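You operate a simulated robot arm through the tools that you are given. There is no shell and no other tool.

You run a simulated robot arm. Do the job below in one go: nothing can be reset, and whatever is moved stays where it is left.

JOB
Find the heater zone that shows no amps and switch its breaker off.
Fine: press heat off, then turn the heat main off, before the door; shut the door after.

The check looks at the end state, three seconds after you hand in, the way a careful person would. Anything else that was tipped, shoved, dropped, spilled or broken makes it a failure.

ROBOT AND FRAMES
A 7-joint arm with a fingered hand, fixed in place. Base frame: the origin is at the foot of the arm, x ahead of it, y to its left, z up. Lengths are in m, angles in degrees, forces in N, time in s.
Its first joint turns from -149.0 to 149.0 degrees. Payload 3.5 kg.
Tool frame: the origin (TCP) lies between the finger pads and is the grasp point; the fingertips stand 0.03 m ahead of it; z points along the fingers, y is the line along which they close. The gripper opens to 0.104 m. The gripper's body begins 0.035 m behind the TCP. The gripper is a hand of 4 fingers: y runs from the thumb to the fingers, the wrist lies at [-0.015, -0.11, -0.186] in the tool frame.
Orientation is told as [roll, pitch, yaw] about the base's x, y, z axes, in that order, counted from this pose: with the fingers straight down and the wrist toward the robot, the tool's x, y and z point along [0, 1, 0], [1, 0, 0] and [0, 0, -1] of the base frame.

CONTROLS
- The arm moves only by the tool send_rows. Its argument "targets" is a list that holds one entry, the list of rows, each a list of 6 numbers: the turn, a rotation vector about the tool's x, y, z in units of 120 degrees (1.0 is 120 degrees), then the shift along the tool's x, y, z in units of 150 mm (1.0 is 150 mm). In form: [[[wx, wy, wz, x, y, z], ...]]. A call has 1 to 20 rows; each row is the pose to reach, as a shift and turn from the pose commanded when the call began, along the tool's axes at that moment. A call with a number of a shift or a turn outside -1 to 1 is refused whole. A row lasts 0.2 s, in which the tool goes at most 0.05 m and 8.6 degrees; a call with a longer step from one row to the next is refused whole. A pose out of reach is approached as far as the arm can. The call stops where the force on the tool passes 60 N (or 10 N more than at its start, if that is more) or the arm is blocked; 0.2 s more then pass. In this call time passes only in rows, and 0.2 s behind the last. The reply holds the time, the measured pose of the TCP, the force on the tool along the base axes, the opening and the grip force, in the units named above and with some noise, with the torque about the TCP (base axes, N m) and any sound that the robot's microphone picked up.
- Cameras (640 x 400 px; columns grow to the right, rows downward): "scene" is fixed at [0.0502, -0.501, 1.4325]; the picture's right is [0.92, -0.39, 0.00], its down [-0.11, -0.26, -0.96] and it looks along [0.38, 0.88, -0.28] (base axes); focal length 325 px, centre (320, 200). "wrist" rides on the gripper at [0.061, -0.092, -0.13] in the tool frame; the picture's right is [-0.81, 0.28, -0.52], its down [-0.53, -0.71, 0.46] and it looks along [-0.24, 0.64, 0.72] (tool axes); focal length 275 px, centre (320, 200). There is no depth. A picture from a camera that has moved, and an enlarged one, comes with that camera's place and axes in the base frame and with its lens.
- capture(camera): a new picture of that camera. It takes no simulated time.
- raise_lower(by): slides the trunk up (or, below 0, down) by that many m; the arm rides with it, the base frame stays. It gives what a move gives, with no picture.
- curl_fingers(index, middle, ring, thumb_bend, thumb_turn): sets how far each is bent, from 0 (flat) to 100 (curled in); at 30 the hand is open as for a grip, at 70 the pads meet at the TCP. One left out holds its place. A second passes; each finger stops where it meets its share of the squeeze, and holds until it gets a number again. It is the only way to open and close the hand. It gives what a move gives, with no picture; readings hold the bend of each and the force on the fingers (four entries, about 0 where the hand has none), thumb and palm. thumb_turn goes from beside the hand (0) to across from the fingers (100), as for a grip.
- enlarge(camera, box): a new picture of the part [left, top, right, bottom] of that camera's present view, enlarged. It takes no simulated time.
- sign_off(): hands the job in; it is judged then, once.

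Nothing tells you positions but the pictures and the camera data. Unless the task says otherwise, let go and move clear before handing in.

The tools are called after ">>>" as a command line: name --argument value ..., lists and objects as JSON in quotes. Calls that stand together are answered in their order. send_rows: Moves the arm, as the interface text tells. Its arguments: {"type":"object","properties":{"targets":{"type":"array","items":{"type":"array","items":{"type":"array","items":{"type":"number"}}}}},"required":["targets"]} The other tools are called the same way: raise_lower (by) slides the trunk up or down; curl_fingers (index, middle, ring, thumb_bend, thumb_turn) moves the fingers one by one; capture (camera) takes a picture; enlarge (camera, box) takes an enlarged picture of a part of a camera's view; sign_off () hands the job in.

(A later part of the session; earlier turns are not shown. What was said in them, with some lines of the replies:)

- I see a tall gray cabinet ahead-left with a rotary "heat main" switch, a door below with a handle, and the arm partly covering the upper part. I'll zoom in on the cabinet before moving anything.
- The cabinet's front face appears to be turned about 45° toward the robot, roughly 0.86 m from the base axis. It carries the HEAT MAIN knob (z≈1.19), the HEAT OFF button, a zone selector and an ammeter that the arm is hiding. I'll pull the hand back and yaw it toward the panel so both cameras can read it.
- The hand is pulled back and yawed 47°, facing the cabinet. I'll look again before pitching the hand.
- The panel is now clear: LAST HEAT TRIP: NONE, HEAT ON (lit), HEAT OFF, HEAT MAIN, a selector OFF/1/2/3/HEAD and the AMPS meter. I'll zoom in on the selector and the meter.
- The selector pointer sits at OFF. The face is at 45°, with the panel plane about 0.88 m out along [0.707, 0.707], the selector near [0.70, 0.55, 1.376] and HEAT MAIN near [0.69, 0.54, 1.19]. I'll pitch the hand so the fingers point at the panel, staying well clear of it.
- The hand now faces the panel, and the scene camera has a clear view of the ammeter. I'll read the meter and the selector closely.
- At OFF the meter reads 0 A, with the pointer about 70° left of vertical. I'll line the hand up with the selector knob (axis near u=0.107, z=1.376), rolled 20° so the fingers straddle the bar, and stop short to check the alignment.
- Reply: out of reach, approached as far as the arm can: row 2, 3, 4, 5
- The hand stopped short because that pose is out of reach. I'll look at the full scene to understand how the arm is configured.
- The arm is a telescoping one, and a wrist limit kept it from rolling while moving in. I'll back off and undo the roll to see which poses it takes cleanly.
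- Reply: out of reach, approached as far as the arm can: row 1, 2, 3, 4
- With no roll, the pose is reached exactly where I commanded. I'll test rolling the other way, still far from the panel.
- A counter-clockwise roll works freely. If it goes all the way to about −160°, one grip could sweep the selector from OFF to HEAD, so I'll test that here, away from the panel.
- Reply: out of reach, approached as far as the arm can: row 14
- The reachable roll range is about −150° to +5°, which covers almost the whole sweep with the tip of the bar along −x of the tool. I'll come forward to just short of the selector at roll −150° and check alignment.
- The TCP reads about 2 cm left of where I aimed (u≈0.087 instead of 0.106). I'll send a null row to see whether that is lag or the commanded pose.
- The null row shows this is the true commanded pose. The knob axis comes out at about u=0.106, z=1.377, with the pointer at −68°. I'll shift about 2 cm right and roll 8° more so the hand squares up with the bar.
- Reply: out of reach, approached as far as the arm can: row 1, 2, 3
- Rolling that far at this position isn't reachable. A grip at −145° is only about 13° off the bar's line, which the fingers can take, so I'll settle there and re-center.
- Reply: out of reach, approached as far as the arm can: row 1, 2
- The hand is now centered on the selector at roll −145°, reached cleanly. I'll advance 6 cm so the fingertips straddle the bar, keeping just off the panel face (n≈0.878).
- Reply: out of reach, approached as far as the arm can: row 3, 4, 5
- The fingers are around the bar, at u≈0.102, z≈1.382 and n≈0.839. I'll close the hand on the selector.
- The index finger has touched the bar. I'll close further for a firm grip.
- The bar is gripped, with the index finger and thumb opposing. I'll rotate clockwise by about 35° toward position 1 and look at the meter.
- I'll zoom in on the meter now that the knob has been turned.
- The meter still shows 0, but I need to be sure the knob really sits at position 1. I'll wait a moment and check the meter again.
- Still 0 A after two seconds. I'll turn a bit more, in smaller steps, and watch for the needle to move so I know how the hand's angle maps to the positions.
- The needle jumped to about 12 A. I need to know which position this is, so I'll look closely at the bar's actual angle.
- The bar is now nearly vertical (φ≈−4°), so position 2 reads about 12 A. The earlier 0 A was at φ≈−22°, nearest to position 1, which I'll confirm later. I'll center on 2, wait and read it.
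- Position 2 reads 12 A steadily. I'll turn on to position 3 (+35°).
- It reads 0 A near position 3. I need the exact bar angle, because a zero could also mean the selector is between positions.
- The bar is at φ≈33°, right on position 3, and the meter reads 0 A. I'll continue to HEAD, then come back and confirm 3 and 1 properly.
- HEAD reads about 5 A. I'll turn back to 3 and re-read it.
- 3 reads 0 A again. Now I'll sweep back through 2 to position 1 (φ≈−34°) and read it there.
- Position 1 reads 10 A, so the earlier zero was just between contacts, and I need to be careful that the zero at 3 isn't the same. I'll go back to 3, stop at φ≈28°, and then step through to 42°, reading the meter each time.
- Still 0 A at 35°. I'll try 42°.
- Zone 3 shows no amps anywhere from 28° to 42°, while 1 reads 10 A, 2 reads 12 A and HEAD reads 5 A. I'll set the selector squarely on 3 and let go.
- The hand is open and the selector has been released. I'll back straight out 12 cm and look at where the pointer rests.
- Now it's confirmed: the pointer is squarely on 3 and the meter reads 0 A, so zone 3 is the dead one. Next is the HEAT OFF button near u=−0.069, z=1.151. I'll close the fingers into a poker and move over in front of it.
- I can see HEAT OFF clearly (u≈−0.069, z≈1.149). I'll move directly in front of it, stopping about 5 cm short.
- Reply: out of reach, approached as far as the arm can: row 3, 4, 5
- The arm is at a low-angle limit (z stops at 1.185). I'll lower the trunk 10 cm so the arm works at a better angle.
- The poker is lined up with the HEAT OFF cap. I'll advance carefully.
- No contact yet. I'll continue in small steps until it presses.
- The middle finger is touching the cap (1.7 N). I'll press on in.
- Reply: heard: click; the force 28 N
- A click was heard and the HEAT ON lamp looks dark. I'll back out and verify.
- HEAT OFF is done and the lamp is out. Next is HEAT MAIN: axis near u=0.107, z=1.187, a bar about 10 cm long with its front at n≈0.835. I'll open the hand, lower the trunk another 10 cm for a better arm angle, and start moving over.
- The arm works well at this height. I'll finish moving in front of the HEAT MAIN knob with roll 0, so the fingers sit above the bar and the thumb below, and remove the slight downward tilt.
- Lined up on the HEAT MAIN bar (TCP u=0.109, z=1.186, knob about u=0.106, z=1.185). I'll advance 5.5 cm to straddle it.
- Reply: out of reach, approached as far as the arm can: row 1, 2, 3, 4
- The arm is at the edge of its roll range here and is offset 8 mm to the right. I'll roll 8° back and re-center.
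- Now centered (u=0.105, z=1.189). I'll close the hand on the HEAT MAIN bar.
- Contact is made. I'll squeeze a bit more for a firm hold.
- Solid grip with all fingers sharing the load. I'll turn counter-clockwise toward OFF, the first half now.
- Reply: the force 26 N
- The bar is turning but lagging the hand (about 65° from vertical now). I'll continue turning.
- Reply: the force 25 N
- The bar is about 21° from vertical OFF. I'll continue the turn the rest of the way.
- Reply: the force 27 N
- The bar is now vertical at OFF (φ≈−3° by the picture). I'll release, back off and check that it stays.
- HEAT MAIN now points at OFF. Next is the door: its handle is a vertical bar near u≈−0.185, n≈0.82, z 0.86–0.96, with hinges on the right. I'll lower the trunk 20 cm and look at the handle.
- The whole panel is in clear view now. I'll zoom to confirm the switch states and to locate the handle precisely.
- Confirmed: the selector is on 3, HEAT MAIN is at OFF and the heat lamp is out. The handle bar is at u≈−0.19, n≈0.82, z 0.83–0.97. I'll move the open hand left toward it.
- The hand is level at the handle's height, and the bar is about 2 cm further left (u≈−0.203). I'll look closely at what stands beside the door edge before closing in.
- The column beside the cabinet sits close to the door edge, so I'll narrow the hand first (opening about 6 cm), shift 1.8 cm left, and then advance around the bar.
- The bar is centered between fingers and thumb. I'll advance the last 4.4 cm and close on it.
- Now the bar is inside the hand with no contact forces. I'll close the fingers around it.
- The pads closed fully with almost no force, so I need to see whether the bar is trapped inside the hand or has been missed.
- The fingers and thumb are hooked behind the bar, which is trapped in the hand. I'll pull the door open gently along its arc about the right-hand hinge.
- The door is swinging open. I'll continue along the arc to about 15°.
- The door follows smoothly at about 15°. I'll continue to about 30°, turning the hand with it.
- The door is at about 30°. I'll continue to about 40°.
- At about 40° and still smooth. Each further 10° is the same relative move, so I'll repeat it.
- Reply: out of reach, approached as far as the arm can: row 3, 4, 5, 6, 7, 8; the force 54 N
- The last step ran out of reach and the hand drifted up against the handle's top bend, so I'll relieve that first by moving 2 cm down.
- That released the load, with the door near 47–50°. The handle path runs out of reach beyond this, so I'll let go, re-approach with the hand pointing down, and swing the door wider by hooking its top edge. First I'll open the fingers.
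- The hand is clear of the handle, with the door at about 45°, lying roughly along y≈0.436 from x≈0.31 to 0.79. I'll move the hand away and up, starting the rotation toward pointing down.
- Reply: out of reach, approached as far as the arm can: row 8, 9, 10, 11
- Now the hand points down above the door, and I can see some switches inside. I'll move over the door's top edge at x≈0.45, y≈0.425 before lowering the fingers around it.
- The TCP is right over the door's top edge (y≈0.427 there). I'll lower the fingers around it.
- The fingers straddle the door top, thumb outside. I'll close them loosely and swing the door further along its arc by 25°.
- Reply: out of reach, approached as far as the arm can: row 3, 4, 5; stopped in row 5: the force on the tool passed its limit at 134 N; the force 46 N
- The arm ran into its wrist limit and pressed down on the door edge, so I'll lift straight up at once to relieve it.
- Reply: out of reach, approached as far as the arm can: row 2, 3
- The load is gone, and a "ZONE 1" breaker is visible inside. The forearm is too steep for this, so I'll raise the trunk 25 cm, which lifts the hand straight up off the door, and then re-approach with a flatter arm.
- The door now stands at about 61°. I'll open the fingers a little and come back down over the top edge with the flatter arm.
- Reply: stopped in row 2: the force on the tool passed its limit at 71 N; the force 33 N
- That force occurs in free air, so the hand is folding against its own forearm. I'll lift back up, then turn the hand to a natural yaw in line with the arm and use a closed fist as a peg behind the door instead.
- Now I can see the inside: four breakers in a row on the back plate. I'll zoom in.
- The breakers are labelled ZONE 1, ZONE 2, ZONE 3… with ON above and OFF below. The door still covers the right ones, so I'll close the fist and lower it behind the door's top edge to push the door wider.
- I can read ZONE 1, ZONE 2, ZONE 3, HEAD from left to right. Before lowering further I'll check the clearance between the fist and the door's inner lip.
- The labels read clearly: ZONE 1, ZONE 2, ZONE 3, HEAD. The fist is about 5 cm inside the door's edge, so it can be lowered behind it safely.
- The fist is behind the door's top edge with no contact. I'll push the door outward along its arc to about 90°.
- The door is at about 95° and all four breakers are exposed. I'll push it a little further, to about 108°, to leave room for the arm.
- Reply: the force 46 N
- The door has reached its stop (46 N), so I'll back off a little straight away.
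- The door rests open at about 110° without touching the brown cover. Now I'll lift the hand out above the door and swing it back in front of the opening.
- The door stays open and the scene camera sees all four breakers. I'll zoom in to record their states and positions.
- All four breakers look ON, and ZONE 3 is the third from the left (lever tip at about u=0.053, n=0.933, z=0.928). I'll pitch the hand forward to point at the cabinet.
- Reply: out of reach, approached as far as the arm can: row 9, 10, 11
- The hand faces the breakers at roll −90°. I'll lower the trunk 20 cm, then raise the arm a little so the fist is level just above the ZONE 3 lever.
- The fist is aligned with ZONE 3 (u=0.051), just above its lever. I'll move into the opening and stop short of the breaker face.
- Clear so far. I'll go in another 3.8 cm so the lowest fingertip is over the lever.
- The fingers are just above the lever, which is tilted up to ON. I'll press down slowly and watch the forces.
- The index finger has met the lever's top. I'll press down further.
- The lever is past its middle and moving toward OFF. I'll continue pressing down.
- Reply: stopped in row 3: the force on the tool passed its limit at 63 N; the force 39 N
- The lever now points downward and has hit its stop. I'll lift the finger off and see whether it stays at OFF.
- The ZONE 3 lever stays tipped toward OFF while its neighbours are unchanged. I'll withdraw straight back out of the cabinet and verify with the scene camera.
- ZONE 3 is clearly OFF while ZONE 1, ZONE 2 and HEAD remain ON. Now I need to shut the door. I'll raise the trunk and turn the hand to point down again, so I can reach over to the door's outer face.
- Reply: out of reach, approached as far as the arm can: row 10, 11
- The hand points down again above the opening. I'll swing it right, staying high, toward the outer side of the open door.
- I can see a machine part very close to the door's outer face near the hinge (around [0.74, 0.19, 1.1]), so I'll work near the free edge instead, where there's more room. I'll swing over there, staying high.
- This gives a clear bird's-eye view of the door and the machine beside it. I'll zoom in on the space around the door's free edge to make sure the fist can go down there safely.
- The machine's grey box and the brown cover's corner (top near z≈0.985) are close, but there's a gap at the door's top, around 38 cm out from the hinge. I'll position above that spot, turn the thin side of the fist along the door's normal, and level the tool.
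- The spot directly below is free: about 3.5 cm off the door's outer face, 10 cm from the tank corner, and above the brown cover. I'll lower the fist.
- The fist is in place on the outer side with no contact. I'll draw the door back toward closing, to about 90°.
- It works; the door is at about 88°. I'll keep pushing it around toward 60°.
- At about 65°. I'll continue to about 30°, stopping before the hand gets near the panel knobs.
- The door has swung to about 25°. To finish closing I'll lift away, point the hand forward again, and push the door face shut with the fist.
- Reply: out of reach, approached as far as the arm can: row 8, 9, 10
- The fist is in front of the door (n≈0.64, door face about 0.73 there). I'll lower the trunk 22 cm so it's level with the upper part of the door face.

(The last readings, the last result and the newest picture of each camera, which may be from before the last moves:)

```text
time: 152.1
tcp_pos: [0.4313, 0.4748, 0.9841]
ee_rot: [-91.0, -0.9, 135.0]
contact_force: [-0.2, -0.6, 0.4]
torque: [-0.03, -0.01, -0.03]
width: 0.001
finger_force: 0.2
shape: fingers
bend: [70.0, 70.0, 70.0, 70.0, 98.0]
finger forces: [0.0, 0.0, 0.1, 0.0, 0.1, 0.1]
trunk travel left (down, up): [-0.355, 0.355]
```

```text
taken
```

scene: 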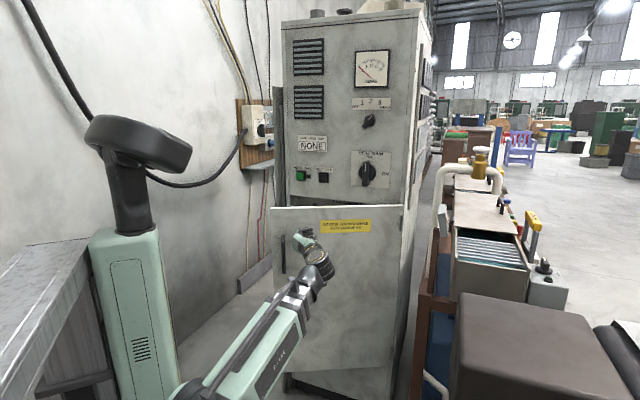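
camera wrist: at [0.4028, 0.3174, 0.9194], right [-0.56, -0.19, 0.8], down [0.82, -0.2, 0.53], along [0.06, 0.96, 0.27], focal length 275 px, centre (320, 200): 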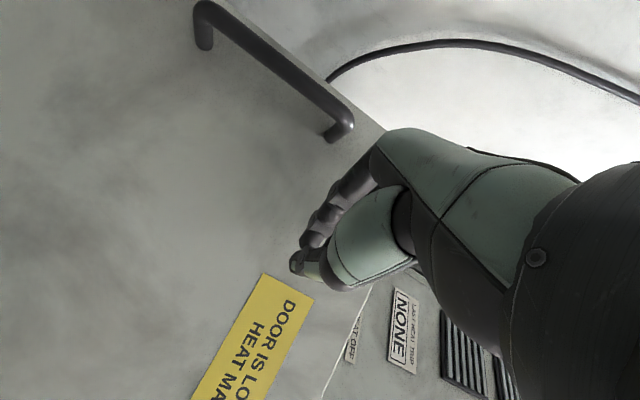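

Aligned with the door face. I'll push straight toward the cabinet.

>>> send_rows --targets '[[[0, 0, 0, 0, 0, 0.12], [0, 0, 0, 0, 0, 0.24], [0, 0, 0, 0, 0, 0.36], [0, 0, 0, 0, 0, 0.48], [0, 0, 0, 0, 0, 0.6], [0, 0, 0, 0, 0, 0.72], [0, 0, 0, 0, 0, 0.84], [0, 0, 0, 0, 0, 0.95]]]'

>>> capture --camera "scene"

>>> capture --camera "wrist"

```text
time: 153.9
tcp_pos: [0.5318, 0.5743, 0.9886]
ee_rot: [-91.0, -0.8, 135.0]
contact_force: [-0.5, 0.5, 0.4]
torque: [-0.01, 0.01, -0.04]
width: 0.0009
finger_force: 0.0
shape: fingers
bend: [70.0, 70.0, 70.0, 70.0, 98.0]
finger forces: [0.1, 0.1, 0.0, 0.0, 0.0, 0.1]
trunk travel left (down, up): [-0.355, 0.355]
```

```text
taken
```

scene: 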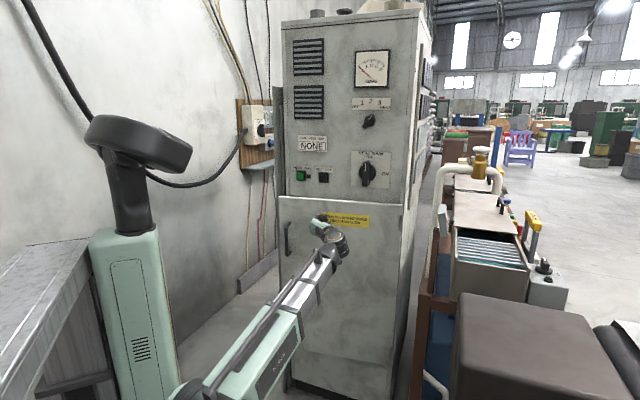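

```text
taken
camera wrist: at [0.5044, 0.4178, 0.9235], right [-0.56, -0.19, 0.8], down [0.82, -0.2, 0.53], along [0.06, 0.96, 0.27], focal length 275 px, centre (320, 200)
```

wrist: 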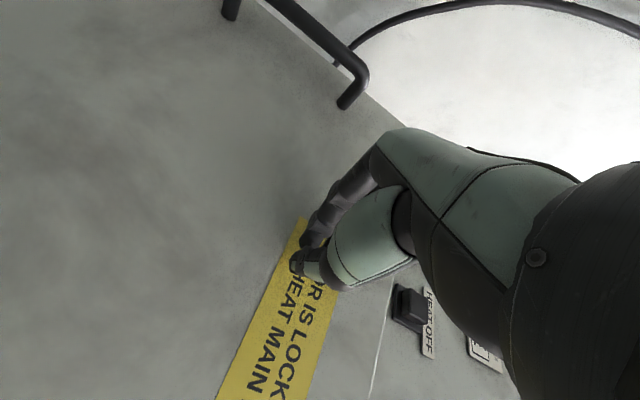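

The door is nearly shut. I'll continue pushing gently until it seats.

>>> send_rows --targets '[[[0, 0, 0, 0, 0, 0.08], [0, 0, 0, 0, 0, 0.16], [0, 0, 0, 0, 0, 0.24], [0, 0, 0, 0, 0, 0.3], [0, 0, 0, 0, 0, 0.34]]]'

>>> enlarge --camera "scene" --box '[265, 170, 425, 280]'

```text
time: 155.1
tcp_pos: [0.5656, 0.6075, 0.9904]
ee_rot: [-91.1, -1.0, 135.0]
contact_force: [-15.5, -21.0, -1.6]
torque: [-0.27, 0.19, -0.39]
width: 0.0006
finger_force: 12.5
shape: fingers
bend: [70.0, 70.0, 70.0, 70.0, 97.0]
finger forces: [2.2, 0.0, 0.1, 0.0, 23.5, 0.0]
trunk travel left (down, up): [-0.355, 0.355]
```

```text
3.64 times, centred on (345, 225) of scene
camera zoom: at [0.0502, -0.501, 1.4325], right [0.92, -0.39, 0.0], down [-0.11, -0.26, -0.96], along [0.38, 0.88, -0.28], focal length 1183 px, centre (229, 109)
```

zoom: 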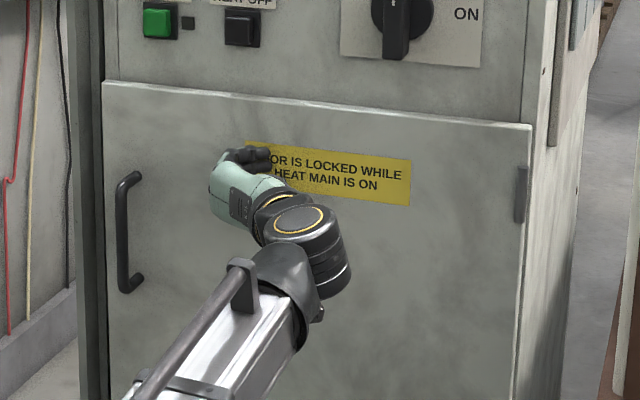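

The door is seated (26 N against the frame), and its corner is back at its original place in the picture. I'll back the hand away and check that it stays shut.

>>> send_rows --targets '[[[0, 0, 0, 0, 0, -0.05], [0, 0, 0, 0, 0, -0.2], [0, 0, 0, 0, 0, -0.4], [0, 0, 0, 0, 0, -0.6], [0, 0, 0, 0, 0, -0.8], [0, 0, 0, 0, 0, -1.0]]]'

>>> capture --camera "scene"

>>> enlarge --camera "scene" --box '[265, 170, 425, 280]'

>>> capture --camera "wrist"

```text
time: 156.5
tcp_pos: [0.4605, 0.5031, 0.9841]
ee_rot: [-91.0, -0.8, 134.8]
contact_force: [-0.1, -0.3, -0.3]
torque: [-0.01, 0.0, -0.02]
width: 0.001
finger_force: 0.0
shape: fingers
bend: [70.0, 70.0, 70.0, 70.0, 97.0]
finger forces: [0.0, 0.1, 0.0, 0.0, 0.1, 0.0]
trunk travel left (down, up): [-0.355, 0.355]
```

```text
taken
```

scene: 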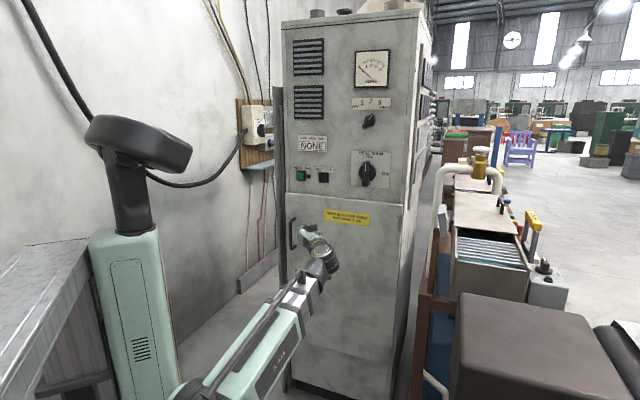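

```text
3.64 times, centred on (345, 225) of scene
camera zoom: at [0.0502, -0.501, 1.4325], right [0.92, -0.39, 0.0], down [-0.11, -0.26, -0.96], along [0.38, 0.88, -0.28], focal length 1183 px, centre (229, 109)
```

zoom: 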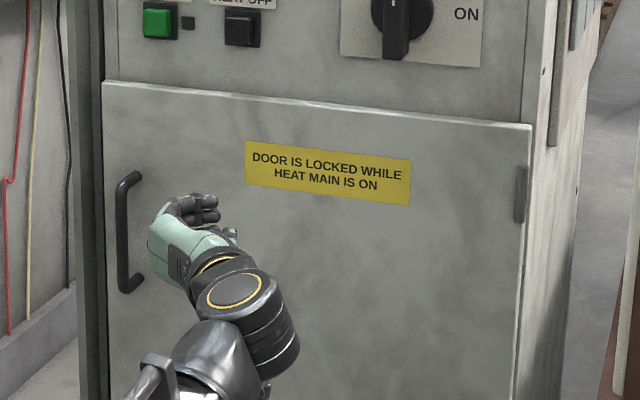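

```text
taken
camera wrist: at [0.4317, 0.3468, 0.9196], right [-0.56, -0.19, 0.81], down [0.82, -0.2, 0.53], along [0.06, 0.96, 0.27], focal length 275 px, centre (320, 200)
```

wrist: 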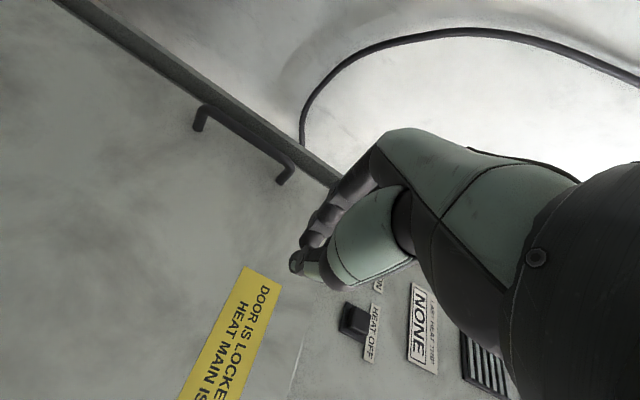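

The door stays shut, with its corner exactly where it was at the start. I'll open the hand, move a little further clear, and make a final check of everything.

>>> send_rows --targets '[[[0, 0, 0, 0, -0.05, -0.1], [0, 0, 0, 0, -0.1, -0.2], [0, 0, 0, 0, -0.1, -0.27]]]'

>>> curl_fingers --index 30 --middle 30 --ring 30 --thumb_bend 30

>>> enlarge --camera "scene" --box '[275, 40, 425, 260]'

>>> enlarge --camera "scene" --box '[400, 130, 640, 400]'

>>> enlarge --camera "scene" --box '[280, 140, 400, 210]'

```text
time: 157.3
tcp_pos: [0.444, 0.4655, 0.9839]
ee_rot: [-91.0, -0.8, 135.0]
contact_force: [-0.5, -0.3, 0.8]
torque: [-0.02, 0.02, 0.0]
width: 0.001
finger_force: 0.0
shape: fingers
bend: [70.0, 70.0, 70.0, 70.0, 97.0]
finger forces: [0.0, 0.0, 0.1, 0.1, 0.0, 0.0]
trunk travel left (down, up): [-0.355, 0.355]
```

```text
time: 158.3
tcp_pos: [0.442, 0.4656, 0.9839]
ee_rot: [-91.0, -0.8, 134.9]
contact_force: [-0.6, 0.7, -0.6]
torque: [-0.02, 0.0, 0.01]
width: 0.1027
finger_force: 0.0
shape: fingers
bend: [30.0, 30.0, 30.0, 30.0, 97.0]
finger forces: [0.1, 0.1, 0.0, 0.0, 0.0, 0.0]
trunk travel left (down, up): [-0.355, 0.355]
```

```text
1.82 times, centred on (350, 150) of scene
camera zoom: at [0.0502, -0.501, 1.4325], right [0.92, -0.39, 0.0], down [-0.11, -0.26, -0.96], along [0.38, 0.88, -0.28], focal length 591 px, centre (266, 291)
```

zoom: 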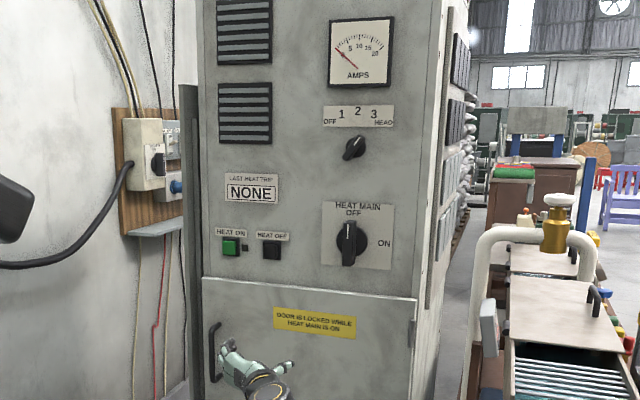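

```text
1.48 times, centred on (520, 265) of scene
camera zoom: at [0.0502, -0.501, 1.4325], right [0.92, -0.39, 0.0], down [-0.11, -0.26, -0.96], along [0.38, 0.88, -0.28], focal length 482 px, centre (24, 104)
```

zoom: 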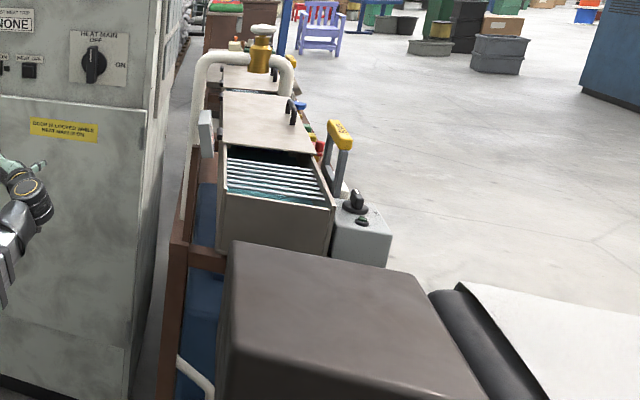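

```text
5.33 times, centred on (340, 175) of scene
camera zoom: at [0.0502, -0.501, 1.4325], right [0.92, -0.39, 0.0], down [-0.11, -0.26, -0.96], along [0.38, 0.88, -0.28], focal length 1735 px, centre (213, 333)
```

zoom: 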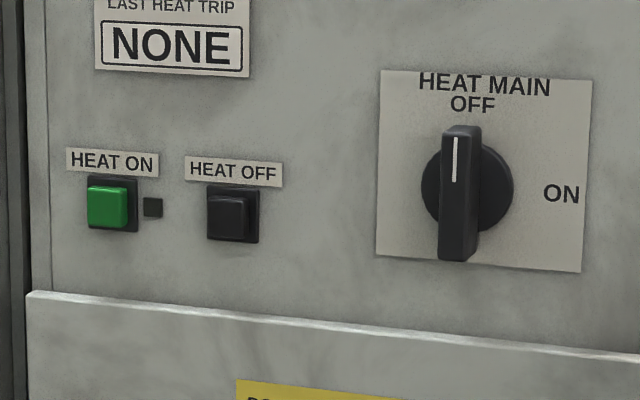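

Everything checks out: the heat lamp is off, HEAT MAIN is at OFF, ZONE 3's breaker was seen at OFF with the others still ON, and the door is shut. The surroundings are unmoved and the hand is open and clear, so I'm handing the job in.

>>> sign_off

```text
The job is handed in.
```

Zone 3 was the heater zone showing no amps. Its breaker is now off, the door is shut, and I've handed the job in.

- **Finding the zone:** I turned the selector through every position. Zone 1 read about 10 A, zone 2 about 12 A and HEAD about 5 A. Zone 3 stayed at 0 A everywhere I checked around its mark.
- **Before the door:** I pressed HEAT OFF, heard it click and saw the lamp go out. Then I turned HEAT MAIN to OFF.
- **Breaker:** I pushed the ZONE 3 lever down to OFF. ZONE 1, ZONE 2 and HEAD were still ON before I closed the door.
- **Door:** I pushed it shut until it seated, and it stayed shut when I backed away. The pictures show nothing else moved.

- **Selector left on 3:** it started at OFF and I did not turn it back.
- **Rough moments:** opening the door, the arm hit its force limit twice, once pressing on the door (134 N) and once in mid-air (71 N). The door also swung to its stop at about 46 N. I saw no damage from any of these.
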